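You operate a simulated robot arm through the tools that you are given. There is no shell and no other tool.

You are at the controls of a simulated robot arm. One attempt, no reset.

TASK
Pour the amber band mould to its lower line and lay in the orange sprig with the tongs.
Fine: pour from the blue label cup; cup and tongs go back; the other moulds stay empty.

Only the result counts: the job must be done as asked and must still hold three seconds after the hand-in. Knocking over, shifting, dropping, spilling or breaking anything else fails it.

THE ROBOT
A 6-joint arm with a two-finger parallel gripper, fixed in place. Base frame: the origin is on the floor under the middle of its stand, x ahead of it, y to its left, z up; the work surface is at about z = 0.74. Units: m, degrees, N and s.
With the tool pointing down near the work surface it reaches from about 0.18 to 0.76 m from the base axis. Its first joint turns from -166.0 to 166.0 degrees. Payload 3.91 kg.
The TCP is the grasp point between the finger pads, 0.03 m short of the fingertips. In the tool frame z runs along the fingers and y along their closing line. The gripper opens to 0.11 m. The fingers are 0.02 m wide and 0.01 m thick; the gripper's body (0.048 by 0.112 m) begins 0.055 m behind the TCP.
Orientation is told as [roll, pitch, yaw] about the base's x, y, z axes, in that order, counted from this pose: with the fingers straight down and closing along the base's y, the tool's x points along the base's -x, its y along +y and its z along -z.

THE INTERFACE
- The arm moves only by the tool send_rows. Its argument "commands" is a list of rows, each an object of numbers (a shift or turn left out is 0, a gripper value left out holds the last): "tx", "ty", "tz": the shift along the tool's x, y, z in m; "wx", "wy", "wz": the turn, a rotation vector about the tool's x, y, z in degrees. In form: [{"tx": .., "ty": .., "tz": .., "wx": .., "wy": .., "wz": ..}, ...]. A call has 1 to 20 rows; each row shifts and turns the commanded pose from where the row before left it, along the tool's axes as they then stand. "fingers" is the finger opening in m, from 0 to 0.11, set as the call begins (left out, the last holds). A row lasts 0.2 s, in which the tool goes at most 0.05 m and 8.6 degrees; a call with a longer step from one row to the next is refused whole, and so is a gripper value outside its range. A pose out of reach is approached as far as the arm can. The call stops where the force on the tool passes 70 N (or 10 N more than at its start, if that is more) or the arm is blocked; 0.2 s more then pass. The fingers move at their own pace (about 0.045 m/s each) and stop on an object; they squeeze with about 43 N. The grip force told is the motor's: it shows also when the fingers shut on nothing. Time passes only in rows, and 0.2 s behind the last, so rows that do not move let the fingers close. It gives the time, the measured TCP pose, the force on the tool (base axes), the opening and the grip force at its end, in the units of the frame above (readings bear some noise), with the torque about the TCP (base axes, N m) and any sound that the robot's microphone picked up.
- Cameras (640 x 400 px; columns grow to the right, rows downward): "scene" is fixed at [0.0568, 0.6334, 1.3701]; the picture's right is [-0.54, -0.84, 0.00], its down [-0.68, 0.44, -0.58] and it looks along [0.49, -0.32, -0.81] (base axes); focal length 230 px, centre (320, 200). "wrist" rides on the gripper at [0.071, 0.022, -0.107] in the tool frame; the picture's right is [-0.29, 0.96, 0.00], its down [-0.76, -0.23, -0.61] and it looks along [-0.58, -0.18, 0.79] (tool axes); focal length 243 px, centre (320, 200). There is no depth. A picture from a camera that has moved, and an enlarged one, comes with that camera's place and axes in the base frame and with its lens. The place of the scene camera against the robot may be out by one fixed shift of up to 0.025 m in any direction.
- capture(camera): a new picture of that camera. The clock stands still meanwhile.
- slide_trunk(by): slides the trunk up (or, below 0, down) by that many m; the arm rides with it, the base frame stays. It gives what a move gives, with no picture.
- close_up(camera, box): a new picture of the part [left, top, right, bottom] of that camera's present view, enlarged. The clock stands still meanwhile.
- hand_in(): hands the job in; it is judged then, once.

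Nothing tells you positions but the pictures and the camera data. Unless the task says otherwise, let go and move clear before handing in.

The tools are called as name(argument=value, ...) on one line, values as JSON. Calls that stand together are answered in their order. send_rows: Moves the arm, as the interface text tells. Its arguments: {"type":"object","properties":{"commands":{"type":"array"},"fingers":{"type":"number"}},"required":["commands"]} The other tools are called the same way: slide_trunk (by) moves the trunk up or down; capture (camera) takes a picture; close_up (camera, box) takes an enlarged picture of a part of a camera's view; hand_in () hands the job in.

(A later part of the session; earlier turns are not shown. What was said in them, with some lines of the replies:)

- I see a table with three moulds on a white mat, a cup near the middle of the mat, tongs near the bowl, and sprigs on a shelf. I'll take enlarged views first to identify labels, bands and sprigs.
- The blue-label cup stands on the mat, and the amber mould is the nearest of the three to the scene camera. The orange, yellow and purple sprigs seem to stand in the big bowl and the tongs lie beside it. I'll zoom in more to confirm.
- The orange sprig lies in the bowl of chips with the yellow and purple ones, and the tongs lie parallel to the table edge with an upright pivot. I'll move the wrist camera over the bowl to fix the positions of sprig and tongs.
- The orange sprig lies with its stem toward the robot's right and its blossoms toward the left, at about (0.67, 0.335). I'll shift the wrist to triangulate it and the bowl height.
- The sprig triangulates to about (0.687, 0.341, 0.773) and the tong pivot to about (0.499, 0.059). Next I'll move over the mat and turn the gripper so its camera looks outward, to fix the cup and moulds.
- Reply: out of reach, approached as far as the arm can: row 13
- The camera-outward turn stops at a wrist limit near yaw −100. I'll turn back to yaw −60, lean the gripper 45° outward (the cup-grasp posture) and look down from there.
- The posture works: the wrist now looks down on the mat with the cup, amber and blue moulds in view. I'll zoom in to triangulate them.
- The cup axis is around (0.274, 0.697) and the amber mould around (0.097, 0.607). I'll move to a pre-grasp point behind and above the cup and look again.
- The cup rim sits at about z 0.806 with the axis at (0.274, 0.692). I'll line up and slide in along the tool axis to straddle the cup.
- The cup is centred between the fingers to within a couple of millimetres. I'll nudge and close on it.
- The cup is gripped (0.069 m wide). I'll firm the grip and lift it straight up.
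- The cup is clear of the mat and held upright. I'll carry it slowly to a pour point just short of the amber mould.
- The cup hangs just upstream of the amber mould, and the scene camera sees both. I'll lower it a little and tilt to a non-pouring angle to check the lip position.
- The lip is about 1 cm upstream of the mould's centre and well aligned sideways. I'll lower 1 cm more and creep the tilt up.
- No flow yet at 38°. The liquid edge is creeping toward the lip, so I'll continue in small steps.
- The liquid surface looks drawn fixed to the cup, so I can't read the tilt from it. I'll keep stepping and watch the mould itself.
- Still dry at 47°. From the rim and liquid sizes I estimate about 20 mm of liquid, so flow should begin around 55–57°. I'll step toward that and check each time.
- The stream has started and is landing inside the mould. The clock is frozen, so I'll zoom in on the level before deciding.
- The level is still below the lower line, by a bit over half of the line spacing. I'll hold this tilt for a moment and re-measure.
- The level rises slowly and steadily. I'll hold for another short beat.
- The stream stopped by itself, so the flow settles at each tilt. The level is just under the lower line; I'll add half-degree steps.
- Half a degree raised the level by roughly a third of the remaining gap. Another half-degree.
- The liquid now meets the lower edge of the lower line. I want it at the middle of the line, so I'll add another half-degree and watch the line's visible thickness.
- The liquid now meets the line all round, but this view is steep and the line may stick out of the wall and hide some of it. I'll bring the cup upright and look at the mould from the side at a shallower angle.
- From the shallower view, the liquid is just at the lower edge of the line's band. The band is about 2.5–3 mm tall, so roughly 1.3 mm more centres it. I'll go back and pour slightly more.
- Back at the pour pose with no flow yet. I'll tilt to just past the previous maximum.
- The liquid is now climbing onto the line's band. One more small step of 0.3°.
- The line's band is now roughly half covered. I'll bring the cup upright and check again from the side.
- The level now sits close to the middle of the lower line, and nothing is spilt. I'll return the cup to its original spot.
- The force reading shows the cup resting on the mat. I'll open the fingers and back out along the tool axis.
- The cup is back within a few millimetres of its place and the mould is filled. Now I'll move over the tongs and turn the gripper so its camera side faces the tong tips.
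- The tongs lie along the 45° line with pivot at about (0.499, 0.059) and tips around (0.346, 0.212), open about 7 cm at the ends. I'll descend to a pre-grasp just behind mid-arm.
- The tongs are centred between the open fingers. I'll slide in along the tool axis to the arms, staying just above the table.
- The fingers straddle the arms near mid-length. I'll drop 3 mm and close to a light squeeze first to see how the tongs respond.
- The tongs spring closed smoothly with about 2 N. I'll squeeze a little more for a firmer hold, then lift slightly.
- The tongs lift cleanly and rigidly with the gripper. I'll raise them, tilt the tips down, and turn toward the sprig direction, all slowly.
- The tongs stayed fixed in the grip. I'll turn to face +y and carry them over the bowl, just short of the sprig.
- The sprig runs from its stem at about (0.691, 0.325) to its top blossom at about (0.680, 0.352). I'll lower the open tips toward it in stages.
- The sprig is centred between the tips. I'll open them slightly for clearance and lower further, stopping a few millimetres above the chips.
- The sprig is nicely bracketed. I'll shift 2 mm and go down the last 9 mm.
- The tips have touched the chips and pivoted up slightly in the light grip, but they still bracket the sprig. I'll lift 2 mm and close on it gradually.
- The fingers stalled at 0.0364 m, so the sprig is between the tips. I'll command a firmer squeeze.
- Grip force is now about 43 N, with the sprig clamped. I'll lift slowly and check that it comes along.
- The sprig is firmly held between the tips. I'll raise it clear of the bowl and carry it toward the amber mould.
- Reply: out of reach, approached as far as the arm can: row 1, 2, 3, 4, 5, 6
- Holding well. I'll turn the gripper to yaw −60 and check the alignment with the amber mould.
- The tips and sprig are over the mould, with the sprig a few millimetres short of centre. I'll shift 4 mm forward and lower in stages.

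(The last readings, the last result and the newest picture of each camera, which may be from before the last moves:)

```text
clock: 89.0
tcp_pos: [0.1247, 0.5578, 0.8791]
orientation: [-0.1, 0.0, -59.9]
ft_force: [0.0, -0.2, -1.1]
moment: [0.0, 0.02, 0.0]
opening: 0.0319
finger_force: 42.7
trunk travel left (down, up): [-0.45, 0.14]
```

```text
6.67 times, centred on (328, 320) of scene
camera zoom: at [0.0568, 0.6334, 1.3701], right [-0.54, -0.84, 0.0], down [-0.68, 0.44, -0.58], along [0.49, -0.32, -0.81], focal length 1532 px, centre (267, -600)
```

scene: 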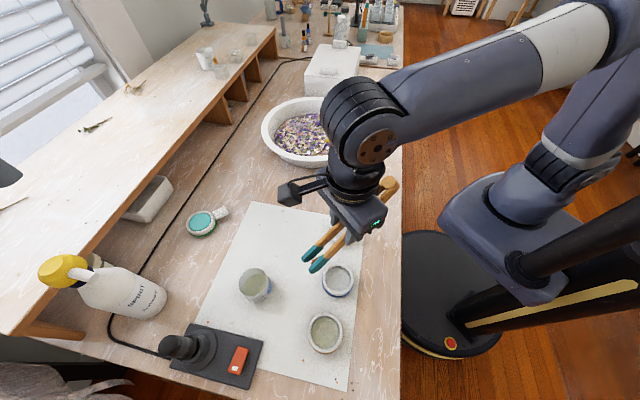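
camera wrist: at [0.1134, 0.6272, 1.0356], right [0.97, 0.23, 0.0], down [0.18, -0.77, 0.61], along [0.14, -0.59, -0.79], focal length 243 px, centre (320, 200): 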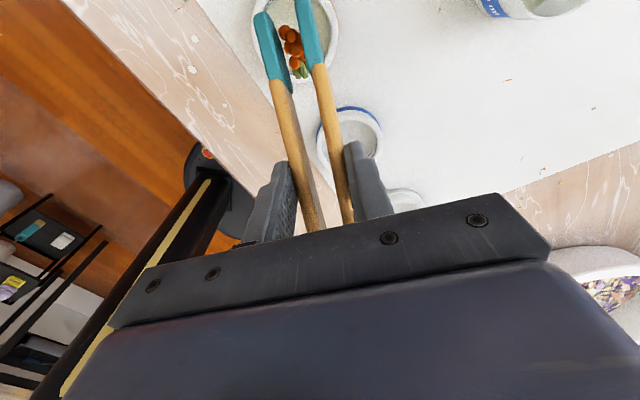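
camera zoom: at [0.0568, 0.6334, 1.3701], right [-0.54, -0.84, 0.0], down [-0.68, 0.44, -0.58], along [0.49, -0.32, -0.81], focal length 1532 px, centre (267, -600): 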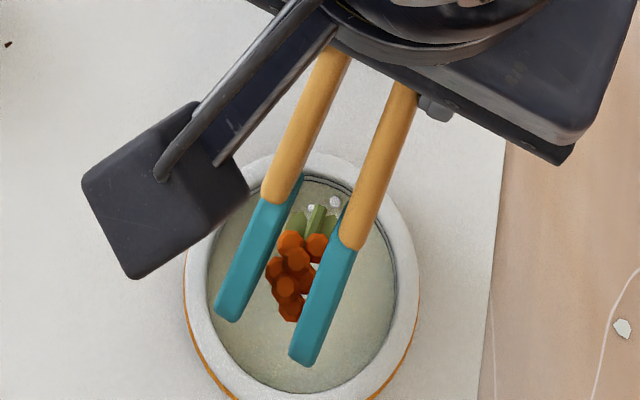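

The sprig sits over the liquid with room at both ends. I'll lower to just above the surface, keeping the tip corners clear of the rim.

send_rows(commands=[{"tx": -0.001, "tz": 0.006}, {"tx": -0.001, "tz": 0.006}, {"tz": 0.006}, {}])

close_up(camera="wrist", box=[220, 0, 364, 90])

close_up(camera="scene", box=[290, 290, 366, 350])

```text
clock: 90.0
tcp_pos: [0.1263, 0.5572, 0.8604]
orientation: [-0.2, 0.1, -60.0]
ft_force: [0.3, -0.9, -0.2]
moment: [0.03, -0.02, 0.01]
opening: 0.0321
finger_force: 43.6
trunk travel left (down, up): [-0.45, 0.14]
```

```text
4.44 times, centred on (292, 45) of wrist
camera zoom: at [0.1103, 0.6277, 0.9683], right [0.97, 0.23, 0.0], down [0.18, -0.77, 0.61], along [0.14, -0.59, -0.79], focal length 1078 px, centre (444, 889)
```

zoom: 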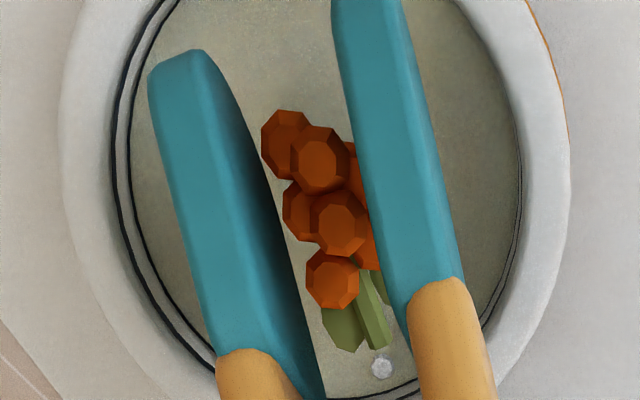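

```text
6.67 times, centred on (328, 320) of scene
camera zoom: at [0.0568, 0.6334, 1.3701], right [-0.54, -0.84, 0.0], down [-0.68, 0.44, -0.58], along [0.49, -0.32, -0.81], focal length 1532 px, centre (267, -600)
```

zoom: 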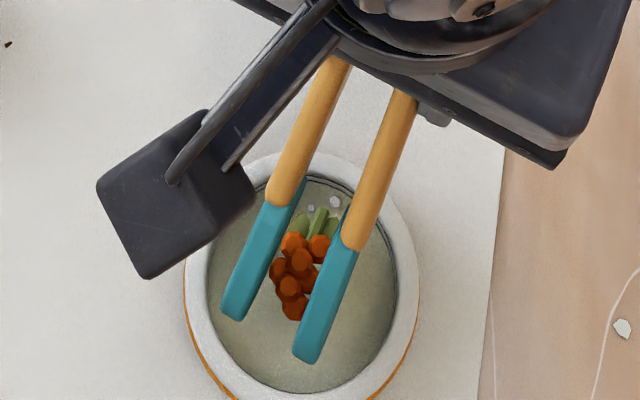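

The sprig hangs a few millimetres over the liquid with clear space all round. I'll back up 2 mm and open the tongs in small steps.

send_rows(commands=[{"tx": -0.002}, {}, {}], fingers=0.0355)

close_up(camera="wrist", box=[220, 0, 364, 90])

close_up(camera="scene", box=[290, 290, 366, 350])

```text
clock: 90.8
tcp_pos: [0.1277, 0.5547, 0.8621]
orientation: [-0.3, 0.0, -60.0]
ft_force: [0.0, -0.7, -0.5]
moment: [0.04, 0.01, 0.01]
opening: 0.0358
finger_force: 2.3
trunk travel left (down, up): [-0.45, 0.14]
```

```text
4.44 times, centred on (292, 45) of wrist
camera zoom: at [0.1116, 0.6258, 0.9688], right [0.97, 0.23, 0.0], down [0.18, -0.77, 0.61], along [0.14, -0.59, -0.79], focal length 1078 px, centre (444, 889)
```

zoom: 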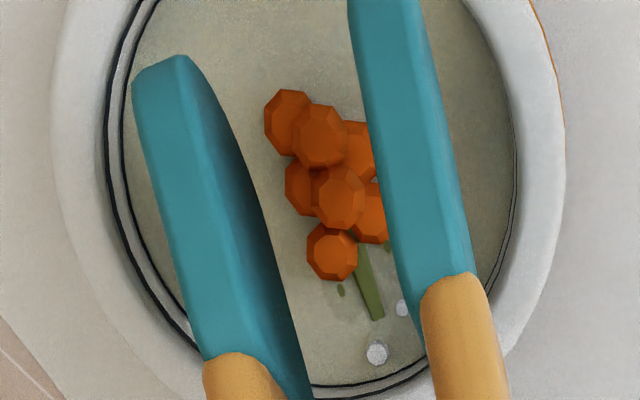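

```text
6.67 times, centred on (328, 320) of scene
camera zoom: at [0.0568, 0.6334, 1.3701], right [-0.54, -0.84, 0.0], down [-0.68, 0.44, -0.58], along [0.49, -0.32, -0.81], focal length 1532 px, centre (267, -600)
```

zoom: 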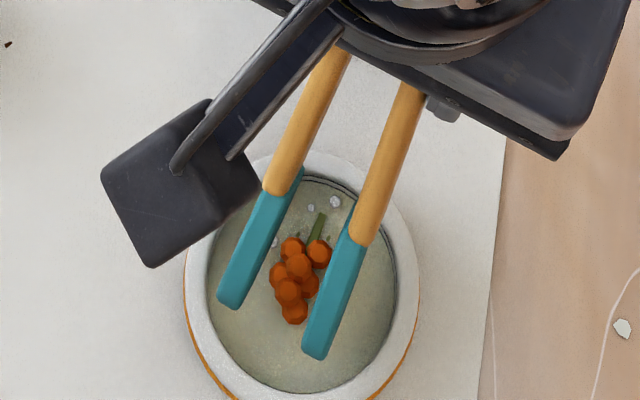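

The sprig has dropped and is floating in the resin. I'll raise the tongs straight up and confirm it stays there.

send_rows(commands=[{}, {"tz": -0.004}, {"tz": -0.008}, {"tz": -0.012}, {"tz": -0.015}, {"tz": -0.02}, {"tz": -0.02}, {}], fingers=0.037)

capture(camera="wrist")

close_up(camera="scene", box=[290, 290, 366, 350])

```text
clock: 92.6
tcp_pos: [0.1271, 0.555, 0.9438]
orientation: [-0.2, 0.0, -60.0]
ft_force: [0.0, 1.0, -1.0]
moment: [0.0, 0.0, -0.03]
opening: 0.0373
finger_force: 2.1
trunk travel left (down, up): [-0.45, 0.14]
```

```text
taken
camera wrist: at [0.1121, 0.6252, 1.0504], right [0.97, 0.23, 0.0], down [0.18, -0.77, 0.61], along [0.14, -0.59, -0.79], focal length 243 px, centre (320, 200)
```

wrist: 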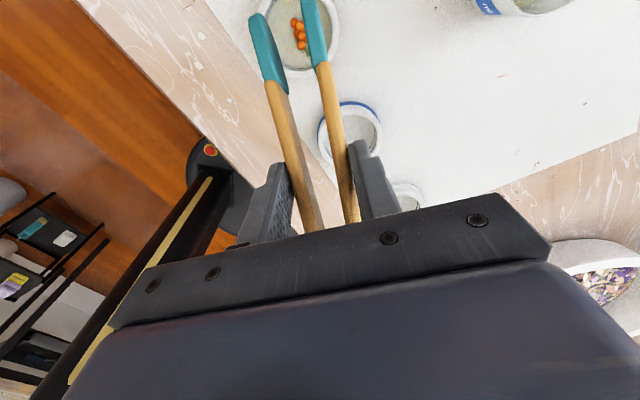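

```text
6.67 times, centred on (328, 320) of scene
camera zoom: at [0.0568, 0.6334, 1.3701], right [-0.54, -0.84, 0.0], down [-0.68, 0.44, -0.58], along [0.49, -0.32, -0.81], focal length 1532 px, centre (267, -600)
```

zoom: 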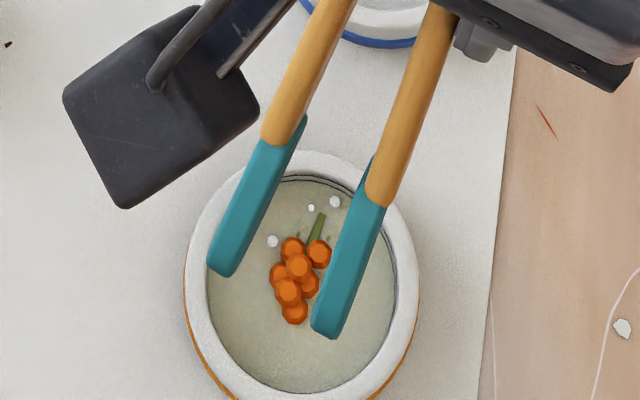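

The sprig lies in the filled amber mould. Before returning the tongs, I'll relax them to the opening used at pickup and measure how far they pivoted in the grip.

send_rows(commands=[{"tz": -0.02}, {"tz": -0.02}, {"tz": -0.015}, {}], fingers=0.042)

close_up(camera="wrist", box=[230, 0, 390, 100])

close_up(camera="scene", box=[300, 295, 350, 345])

```text
clock: 93.6
tcp_pos: [0.1278, 0.556, 0.9963]
orientation: [-0.2, 0.0, -60.0]
ft_force: [0.3, -1.0, -1.0]
moment: [0.0, 0.01, 0.02]
opening: 0.0421
finger_force: 2.0
trunk travel left (down, up): [-0.45, 0.14]
```

```text
4.00 times, centred on (310, 50) of wrist
camera zoom: at [0.1121, 0.6265, 1.1034], right [0.97, 0.23, 0.0], down [0.18, -0.77, 0.61], along [0.14, -0.59, -0.79], focal length 970 px, centre (360, 800)
```

zoom: 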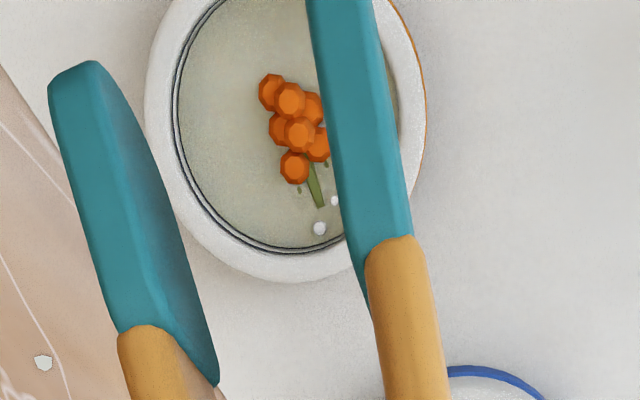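

```text
8.00 times, centred on (325, 320) of scene
camera zoom: at [0.0568, 0.6334, 1.3701], right [-0.54, -0.84, 0.0], down [-0.68, 0.44, -0.58], along [0.49, -0.32, -0.81], focal length 1838 px, centre (280, -760)
```

zoom: 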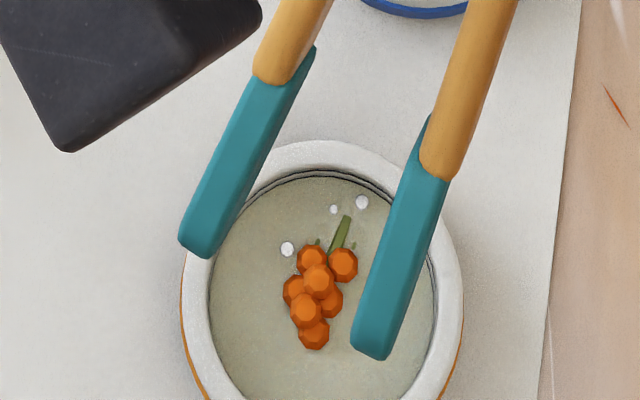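

The tongs pivoted about 6° in the grip, so they will lie flat at a lean of about 39°. I'll turn to yaw −45 and carry them back over their spot.

send_rows(commands=[{"wz": -3}, {"wz": -4}, {"wz": -4}, {"wz": -3}, {"wz": -1}, {}])

send_rows(commands=[{"tx": -0.008, "ty": -0.0014}, {"tx": -0.018, "ty": -0.0032}, {"tx": -0.028, "ty": -0.005}, {"tx": -0.03, "ty": -0.0053}, {"tx": -0.03, "ty": -0.0053}, {"tx": -0.03, "ty": -0.0053}, {"tx": -0.03, "ty": -0.0053}, {"tx": -0.03, "ty": -0.0053}, {"tx": -0.03, "ty": -0.0053}, {"tx": -0.03, "ty": -0.0053}, {"tx": -0.03, "ty": -0.0053}, {"tx": -0.03, "ty": -0.0053}, {"tx": -0.03, "ty": -0.0053}, {"tx": -0.03, "ty": -0.0053}, {"tx": -0.03, "ty": -0.0053}, {"tx": -0.03, "ty": -0.0053}, {"tx": -0.028, "ty": -0.005}, {"tx": -0.018, "ty": -0.0032}, {"tx": -0.008, "ty": -0.0014}, {}])

capture(camera="wrist")

capture(camera="scene")

```text
clock: 95.0
tcp_pos: [0.1292, 0.5569, 0.9952]
orientation: [-0.2, 0.1, -45.0]
ft_force: [-0.1, 0.0, -0.3]
moment: [0.0, 0.04, -0.03]
opening: 0.0421
finger_force: 2.0
trunk travel left (down, up): [-0.45, 0.14]
```

```text
clock: 99.2
tcp_pos: [0.4177, 0.1405, 0.9943]
orientation: [0.0, 0.2, -45.0]
ft_force: [-0.2, -0.6, -1.0]
moment: [0.02, 0.02, 0.03]
opening: 0.042
finger_force: 2.3
trunk travel left (down, up): [-0.45, 0.14]
```

```text
taken
camera wrist: at [0.3839, 0.2043, 1.1022], right [0.88, 0.47, 0.0], down [0.38, -0.7, 0.61], along [0.28, -0.54, -0.79], focal length 243 px, centre (320, 200)
```

wrist: 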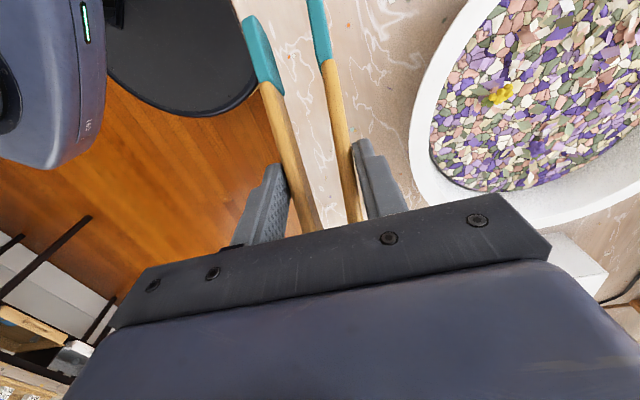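

```text
taken
```

scene: 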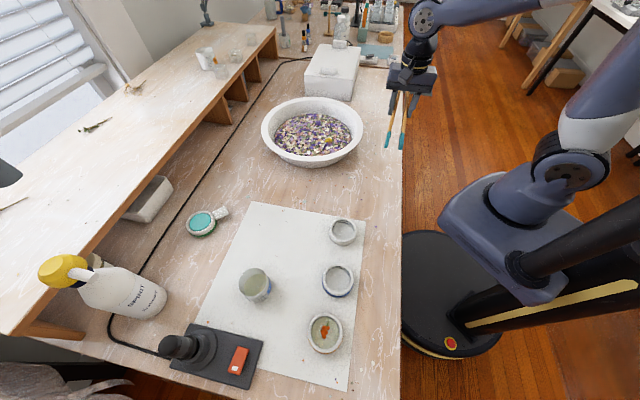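

send_rows(commands=[{"tx": -0.0062, "ty": -0.0012}, {"tx": -0.0062, "ty": -0.0013}, {"wy": 2.8}, {"wy": 4}, {"wy": 4}, {"wy": 4}, {"wy": 4}, {"wy": 4}, {"wy": 4}, {"wy": 4}, {"wy": 4}, {"wy": 4}, {}])

send_rows(commands=[{"tx": -0.007, "tz": 0.0087}, {"tx": -0.0152, "tz": 0.0189}, {"tx": -0.0152, "tz": 0.0189}, {"tx": -0.0152, "tz": 0.0189}, {"tx": -0.0152, "tz": 0.0189}, {"tx": -0.0152, "tz": 0.0189}, {"tx": -0.0152, "tz": 0.0189}, {"tx": -0.0152, "tz": 0.0189}, {}])

capture(camera="wrist")

close_up(camera="scene", box=[350, 110, 420, 200])

```text
clock: 102.0
tcp_pos: [0.424, 0.1305, 0.9946]
orientation: [-0.2, 39.0, -45.0]
ft_force: [-0.4, 0.6, -1.6]
moment: [-0.03, -0.01, 0.01]
opening: 0.0424
finger_force: 2.4
trunk travel left (down, up): [-0.45, 0.14]
```

```text
clock: 104.0
tcp_pos: [0.4234, 0.1279, 0.8136]
orientation: [-0.2, 38.9, -45.1]
ft_force: [-0.4, -0.5, -1.1]
moment: [0.01, 0.01, 0.01]
opening: 0.042
finger_force: 2.2
trunk travel left (down, up): [-0.45, 0.14]
```

```text
taken
camera wrist: at [0.4478, 0.1334, 0.9406], right [0.84, 0.52, -0.18], down [0.52, -0.85, 0.0], along [-0.16, -0.09, -0.98], focal length 243 px, centre (320, 200)
```

wrist: 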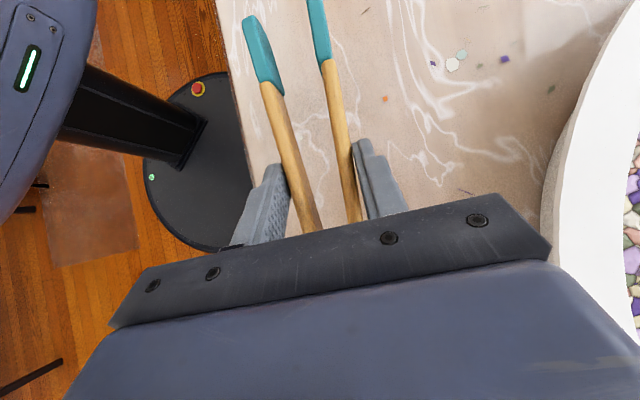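

```text
4.44 times, centred on (385, 155) of scene
camera zoom: at [0.0568, 0.6334, 1.3701], right [-0.54, -0.84, 0.0], down [-0.68, 0.44, -0.58], along [0.49, -0.32, -0.81], focal length 1021 px, centre (31, 400)
```

zoom: 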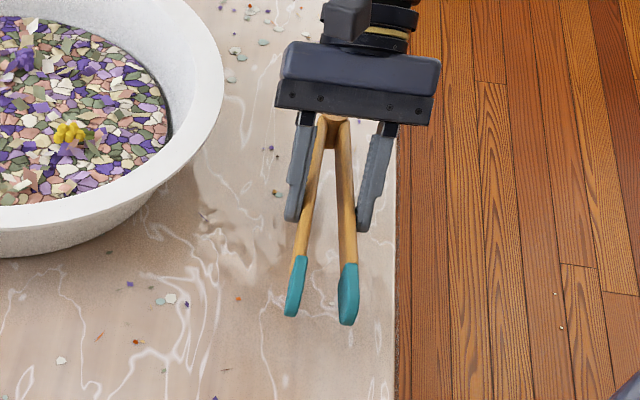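

send_rows(commands=[{"tx": -0.0059, "ty": 0.0012, "tz": 0.0073}, {"tx": -0.0059, "ty": 0.0012, "tz": 0.0073}, {"tx": -0.0059, "tz": 0.0073}, {"tx": -0.0056, "tz": 0.007}, {}])

capture(camera="wrist")

close_up(camera="scene", box=[350, 120, 420, 200])

```text
clock: 105.2
tcp_pos: [0.4259, 0.1313, 0.7771]
orientation: [-0.2, 38.9, -45.1]
ft_force: [0.3, -0.1, -0.8]
moment: [0.01, -0.01, 0.02]
opening: 0.0419
finger_force: 2.6
trunk travel left (down, up): [-0.45, 0.14]
```

```text
taken
camera wrist: at [0.4508, 0.1362, 0.9048], right [0.84, 0.52, -0.18], down [0.52, -0.85, 0.0], along [-0.16, -0.09, -0.98], focal length 243 px, centre (320, 200)
```

wrist: 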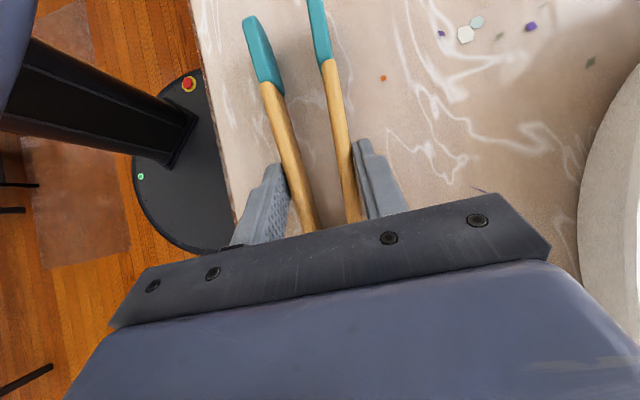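

```text
5.00 times, centred on (385, 160) of scene
camera zoom: at [0.0568, 0.6334, 1.3701], right [-0.54, -0.84, 0.0], down [-0.68, 0.44, -0.58], along [0.49, -0.32, -0.81], focal length 1149 px, centre (-5, 400)
```

zoom: 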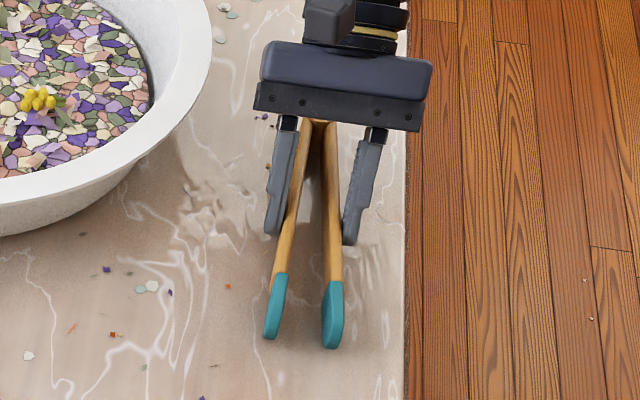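

The tongs hang nearly flat a few millimetres above the table, a few millimetres off laterally. I'll correct and lower gently until they touch.

send_rows(commands=[{"ty": -0.0035}, {"tx": -0.0013, "tz": 0.0016}, {"tx": -0.0013, "tz": 0.0016}, {}])

capture(camera="wrist")

close_up(camera="scene", box=[350, 120, 420, 200])

```text
clock: 106.2
tcp_pos: [0.4237, 0.129, 0.7738]
orientation: [-0.3, 38.8, -45.0]
ft_force: [-0.7, 0.2, 0.9]
moment: [0.01, 0.05, 0.04]
opening: 0.0426
finger_force: 2.5
trunk travel left (down, up): [-0.45, 0.14]
```

```text
taken
camera wrist: at [0.4479, 0.1344, 0.9011], right [0.84, 0.52, -0.18], down [0.52, -0.85, 0.0], along [-0.16, -0.09, -0.98], focal length 243 px, centre (320, 200)
```

wrist: 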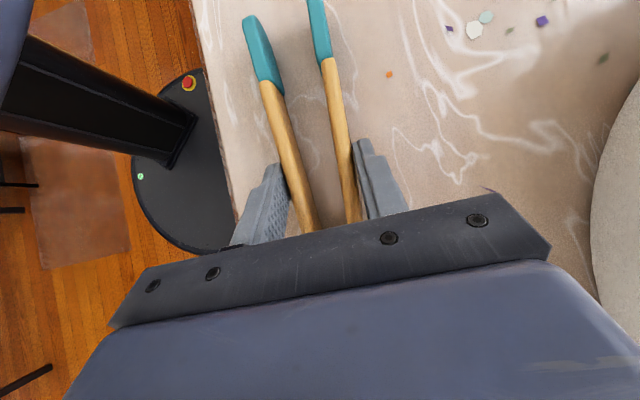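

```text
5.00 times, centred on (385, 160) of scene
camera zoom: at [0.0568, 0.6334, 1.3701], right [-0.54, -0.84, 0.0], down [-0.68, 0.44, -0.58], along [0.49, -0.32, -0.81], focal length 1149 px, centre (-5, 400)
```

zoom: 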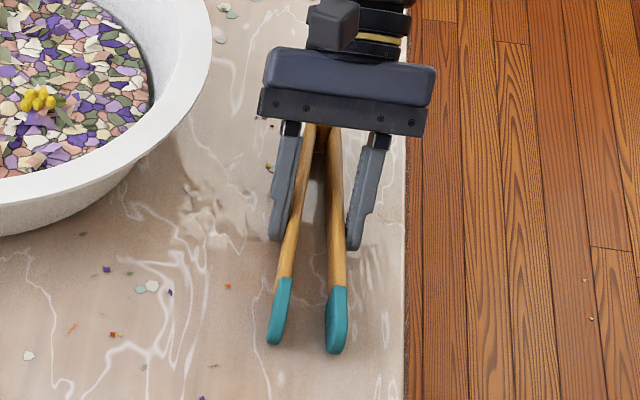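

The tip positions match the pickup picture almost exactly and the force indicates contact. I'll lower a hair more and open the fingers gradually.

send_rows(commands=[{"tx": -0.0006, "tz": 0.0008}, {}, {}], fingers=0.046)

send_rows(commands=[{}, {}], fingers=0.052)

send_rows(commands=[{}, {}, {}], fingers=0.062)

capture(camera="wrist")

close_up(camera="scene", box=[350, 120, 420, 200])

```text
clock: 107.0
tcp_pos: [0.4231, 0.13, 0.7726]
orientation: [-0.2, 38.9, -45.2]
ft_force: [0.2, 0.6, 0.3]
moment: [0.02, 0.07, -0.03]
opening: 0.0459
finger_force: 2.9
trunk travel left (down, up): [-0.45, 0.14]
```

```text
clock: 107.6
tcp_pos: [0.4236, 0.1277, 0.7727]
orientation: [-0.3, 38.9, -45.1]
ft_force: [0.0, 0.3, 0.4]
moment: [0.01, -0.01, -0.01]
opening: 0.0531
finger_force: 1.7
trunk travel left (down, up): [-0.45, 0.14]
```

```text
clock: 108.4
tcp_pos: [0.4232, 0.1288, 0.7725]
orientation: [-0.1, 38.9, -45.1]
ft_force: [0.0, -0.4, -0.2]
moment: [0.02, 0.02, 0.01]
opening: 0.062
finger_force: 0.0
trunk travel left (down, up): [-0.45, 0.14]
```

```text
taken
camera wrist: at [0.4478, 0.1346, 0.9002], right [0.84, 0.52, -0.18], down [0.52, -0.85, 0.0], along [-0.16, -0.09, -0.98], focal length 243 px, centre (320, 200)
```

wrist: 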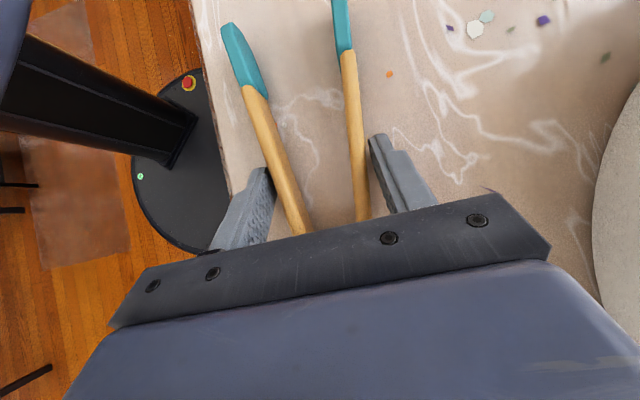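

```text
5.00 times, centred on (385, 160) of scene
camera zoom: at [0.0568, 0.6334, 1.3701], right [-0.54, -0.84, 0.0], down [-0.68, 0.44, -0.58], along [0.49, -0.32, -0.81], focal length 1149 px, centre (-5, 400)
```

zoom: 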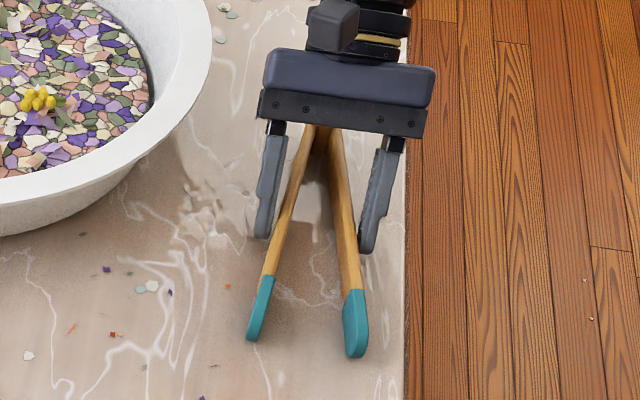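

The tongs rest open on the table within a few millimetres of where they were. I'll open fully and back out.

send_rows(commands=[{}, {}, {}, {}, {"tz": -0.01}, {"tz": -0.02}, {"tz": -0.03}, {"tz": -0.04}, {"tz": -0.04}, {"tz": -0.04}, {}], fingers=0.11)

capture(camera="scene")

close_up(camera="scene", box=[350, 120, 420, 200])

close_up(camera="scene", box=[290, 290, 366, 350])

close_up(camera="scene", box=[180, 200, 380, 390])

```text
clock: 110.8
tcp_pos: [0.5009, 0.0487, 0.9124]
orientation: [-0.3, 38.9, -45.1]
ft_force: [-0.4, 0.1, -0.5]
moment: [0.01, 0.0, 0.01]
opening: 0.1098
finger_force: 0.1
trunk travel left (down, up): [-0.45, 0.14]
```

```text
taken
```

scene: 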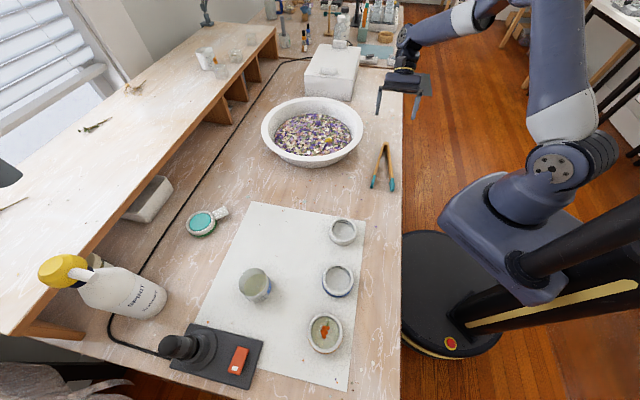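

```text
5.00 times, centred on (385, 160) of scene
camera zoom: at [0.0568, 0.6334, 1.3701], right [-0.54, -0.84, 0.0], down [-0.68, 0.44, -0.58], along [0.49, -0.32, -0.81], focal length 1149 px, centre (-5, 400)
```

zoom: 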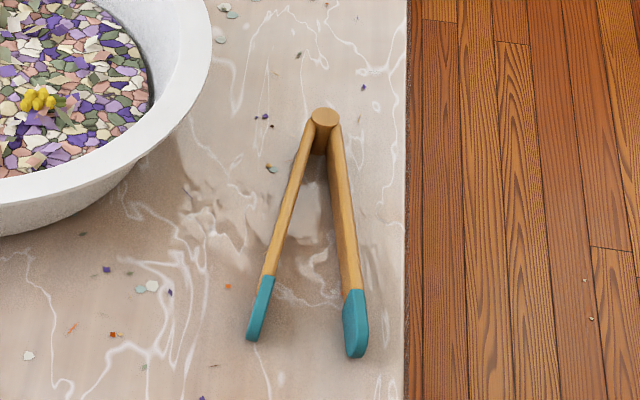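

```text
6.67 times, centred on (328, 320) of scene
camera zoom: at [0.0568, 0.6334, 1.3701], right [-0.54, -0.84, 0.0], down [-0.68, 0.44, -0.58], along [0.49, -0.32, -0.81], focal length 1532 px, centre (267, -600)
```

zoom: 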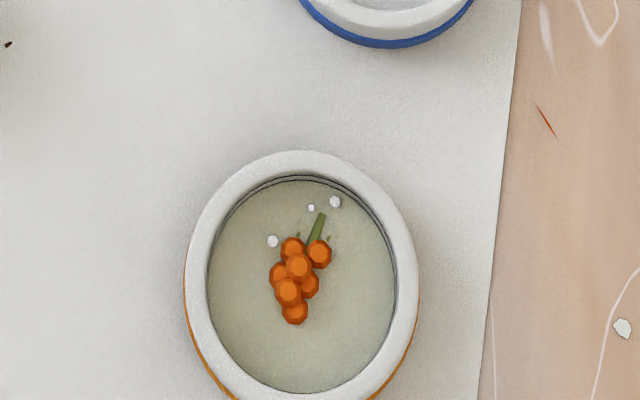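

```text
2.11 times, centred on (280, 295) of scene
camera zoom: at [0.0568, 0.6334, 1.3701], right [-0.54, -0.84, 0.0], down [-0.68, 0.44, -0.58], along [0.49, -0.32, -0.81], focal length 484 px, centre (404, 0)
```

zoom: 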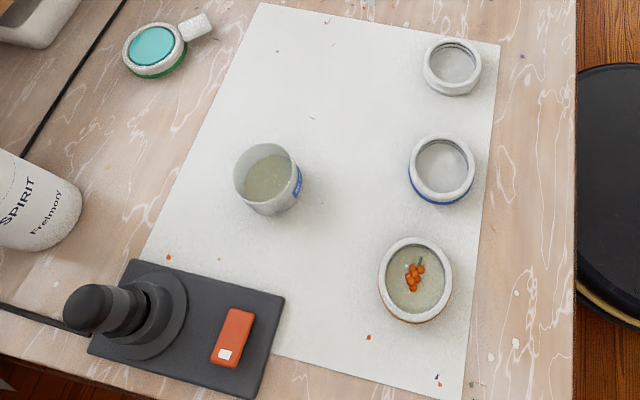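

Everything looks in place. I'll swing back to the earlier viewpoint for one last check of the liquid level with the sprig in it.

send_rows(commands=[{"tx": 0.025, "tz": -0.031}, {"tx": 0.025, "tz": -0.031}, {"tx": 0.0285, "ty": 0.0174, "tz": 0.0195}, {"tx": 0.0285, "ty": 0.0174, "tz": 0.0195}, {"tx": 0.0285, "ty": 0.0174, "tz": 0.0195}, {"tx": 0.0285, "ty": 0.0174, "tz": 0.0195}, {"tx": 0.0285, "ty": 0.0174, "tz": 0.0195}, {"tx": 0.0285, "ty": 0.0174, "tz": 0.0195}, {"tx": 0.0285, "ty": 0.0174, "tz": 0.0195}, {"tx": 0.0285, "ty": 0.0174, "tz": 0.0195}, {"tx": 0.0285, "ty": 0.0174, "tz": 0.0195}, {"tx": 0.0285, "ty": 0.0174, "tz": 0.0195}, {"tx": 0.0285, "ty": 0.0174, "tz": 0.0195}, {"tx": 0.0285, "ty": 0.0174, "tz": 0.0195}, {"tx": 0.0285, "ty": 0.0174, "tz": 0.0195}, {"tx": 0.0285, "ty": 0.0174, "tz": 0.0195}, {"tx": 0.0285, "ty": 0.0174, "tz": 0.0195}, {}])

capture(camera="wrist")

```text
clock: 114.6
tcp_pos: [0.3245, 0.6003, 1.0323]
orientation: [-0.2, 38.9, -45.2]
ft_force: [0.2, -0.3, -1.6]
moment: [0.03, -0.03, -0.01]
opening: 0.1102
finger_force: 0.0
trunk travel left (down, up): [-0.45, 0.14]
```

```text
taken
camera wrist: at [0.3482, 0.6063, 1.1597], right [0.84, 0.52, -0.18], down [0.52, -0.85, 0.0], along [-0.16, -0.09, -0.98], focal length 243 px, centre (320, 200)
```

wrist: 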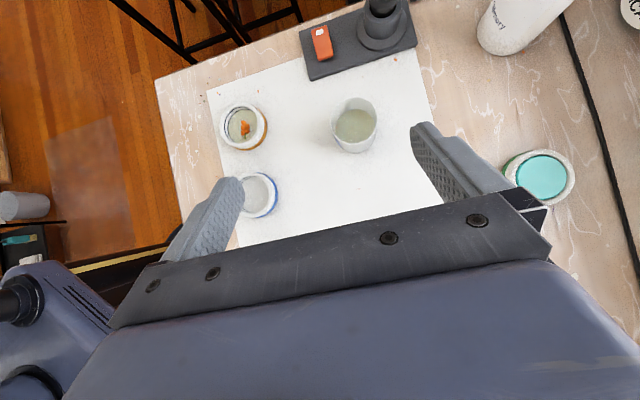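

send_rows(commands=[{"tx": -0.0157, "tz": 0.0194}, {"tx": -0.0157, "tz": 0.0194}, {"tx": -0.0157, "tz": 0.0194}, {"tx": -0.0157, "tz": 0.0194}, {"ty": -0.0}, {}])

close_up(camera="wrist", box=[150, 90, 250, 180])

capture(camera="wrist")

```text
clock: 116.0
tcp_pos: [0.3244, 0.5999, 0.9331]
orientation: [-0.3, 38.8, -45.1]
ft_force: [0.4, -0.5, 0.0]
moment: [-0.01, 0.02, 0.01]
opening: 0.1102
finger_force: 0.1
trunk travel left (down, up): [-0.45, 0.14]
```

```text
4.44 times, centred on (200, 135) of wrist
camera zoom: at [0.3479, 0.6058, 1.0607], right [0.84, 0.52, -0.18], down [0.52, -0.85, 0.0], along [-0.16, -0.09, -0.98], focal length 1078 px, centre (853, 489)
```

zoom: 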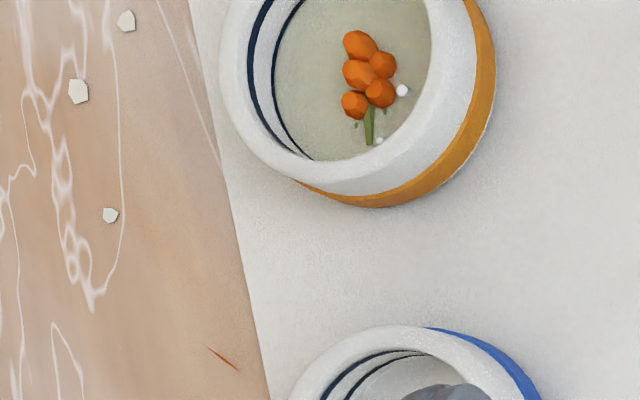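

```text
taken
camera wrist: at [0.3479, 0.6058, 1.0607], right [0.84, 0.52, -0.18], down [0.52, -0.85, 0.0], along [-0.16, -0.09, -0.98], focal length 243 px, centre (320, 200)
```

wrist: 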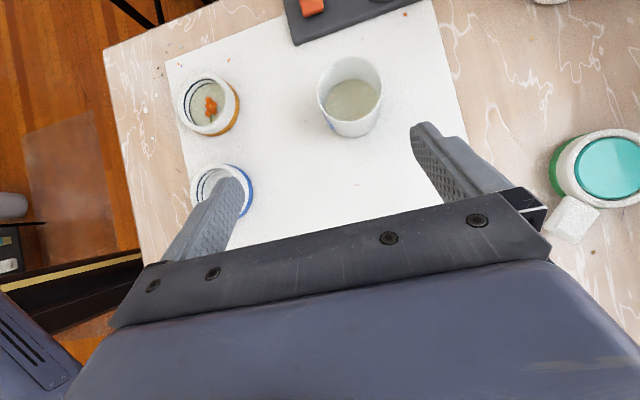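

close_up(camera="wrist", box=[176, 70, 240, 140])

close_up(camera="wrist", box=[178, 80, 206, 120])

close_up(camera="wrist", box=[186, 160, 226, 200])

```text
5.71 times, centred on (208, 105) of wrist
camera zoom: at [0.3479, 0.6058, 1.0607], right [0.84, 0.52, -0.18], down [0.52, -0.85, 0.0], along [-0.16, -0.09, -0.98], focal length 1386 px, centre (960, 743)
```

zoom: 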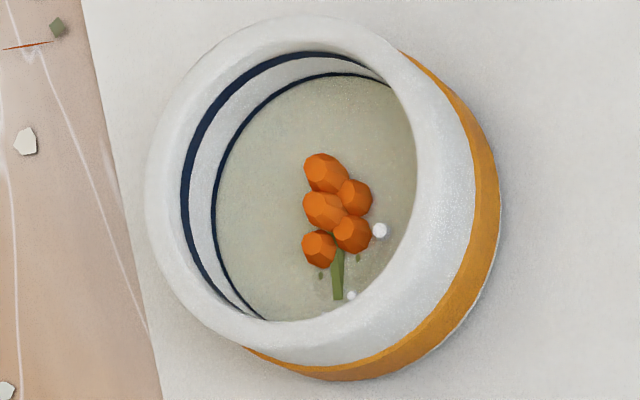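

```text
10.00 times, centred on (192, 100) of wrist
camera zoom: at [0.3479, 0.6058, 1.0607], right [0.84, 0.52, -0.18], down [0.52, -0.85, 0.0], along [-0.16, -0.09, -0.98], focal length 2426 px, centre (1600, 1200)
```

zoom: 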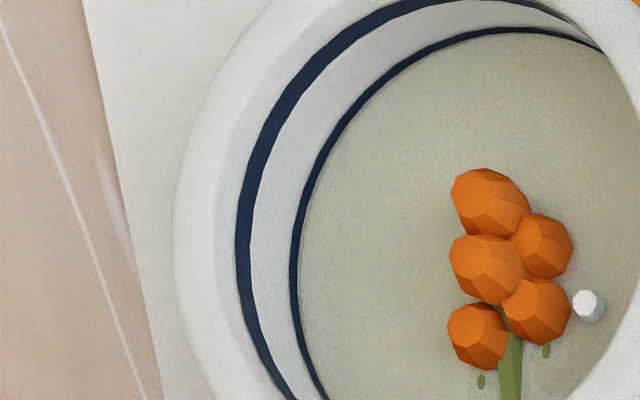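

```text
10.00 times, centred on (206, 180) of wrist
camera zoom: at [0.3479, 0.6058, 1.0607], right [0.84, 0.52, -0.18], down [0.52, -0.85, 0.0], along [-0.16, -0.09, -0.98], focal length 2426 px, centre (1460, 400)
```

zoom: 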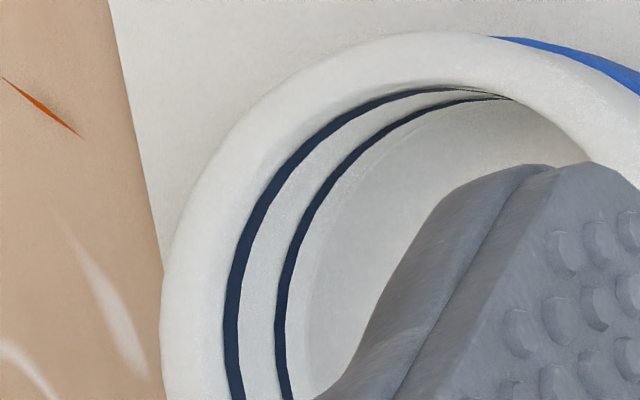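

The sprig lies in the resin, the level sits on the lower line, and the other moulds are empty. The cup and tongs are back, so I'll raise the arm clear and hand in.

send_rows(commands=[{"tx": 0.02, "tz": -0.025}, {"tx": 0.02, "tz": -0.025}, {"tx": 0.02, "tz": -0.025}, {}, {}])

capture(camera="scene")

```text
clock: 117.2
tcp_pos: [0.324, 0.5975, 1.0277]
orientation: [-0.2, 38.9, -45.1]
ft_force: [-0.7, 0.2, -0.2]
moment: [0.0, -0.01, -0.03]
opening: 0.1099
finger_force: 0.0
trunk travel left (down, up): [-0.45, 0.14]
```

```text
taken
```

scene: 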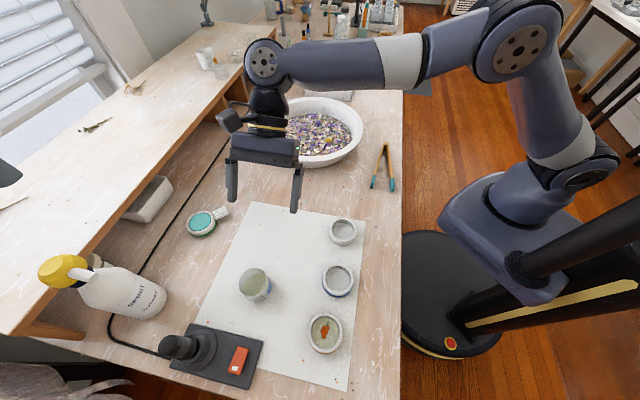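

The final picture shows everything settled and the arm clear of all objects. I'm handing in.

hand_in()

```text
The job is handed in.
```

The job is done and handed in: the amber band mould is filled to its lower line and the orange sprig is lying in the resin.

- **Pour:** it came only from the blue label cup, with no spill seen. In the last close-up the level sat on the lower line, about half a millimetre below its middle by my estimate.
- **Sprig:** I picked it from the bowl with the tongs and released it just above the resin. It stayed in place after I lifted the tongs away.
- **Cup and tongs:** both went back to within about 5 mm of where they started.
- **Everything else:** the white and blue band moulds are still empty and didn't move. The yellow and purple sprigs are still in the bowl. The tong tips touched the chips in the bowl lightly while picking up the sprig.

The gripper was open and clear of everything at hand-in. The hand-in did not report a result, so this comes from the final pictures.
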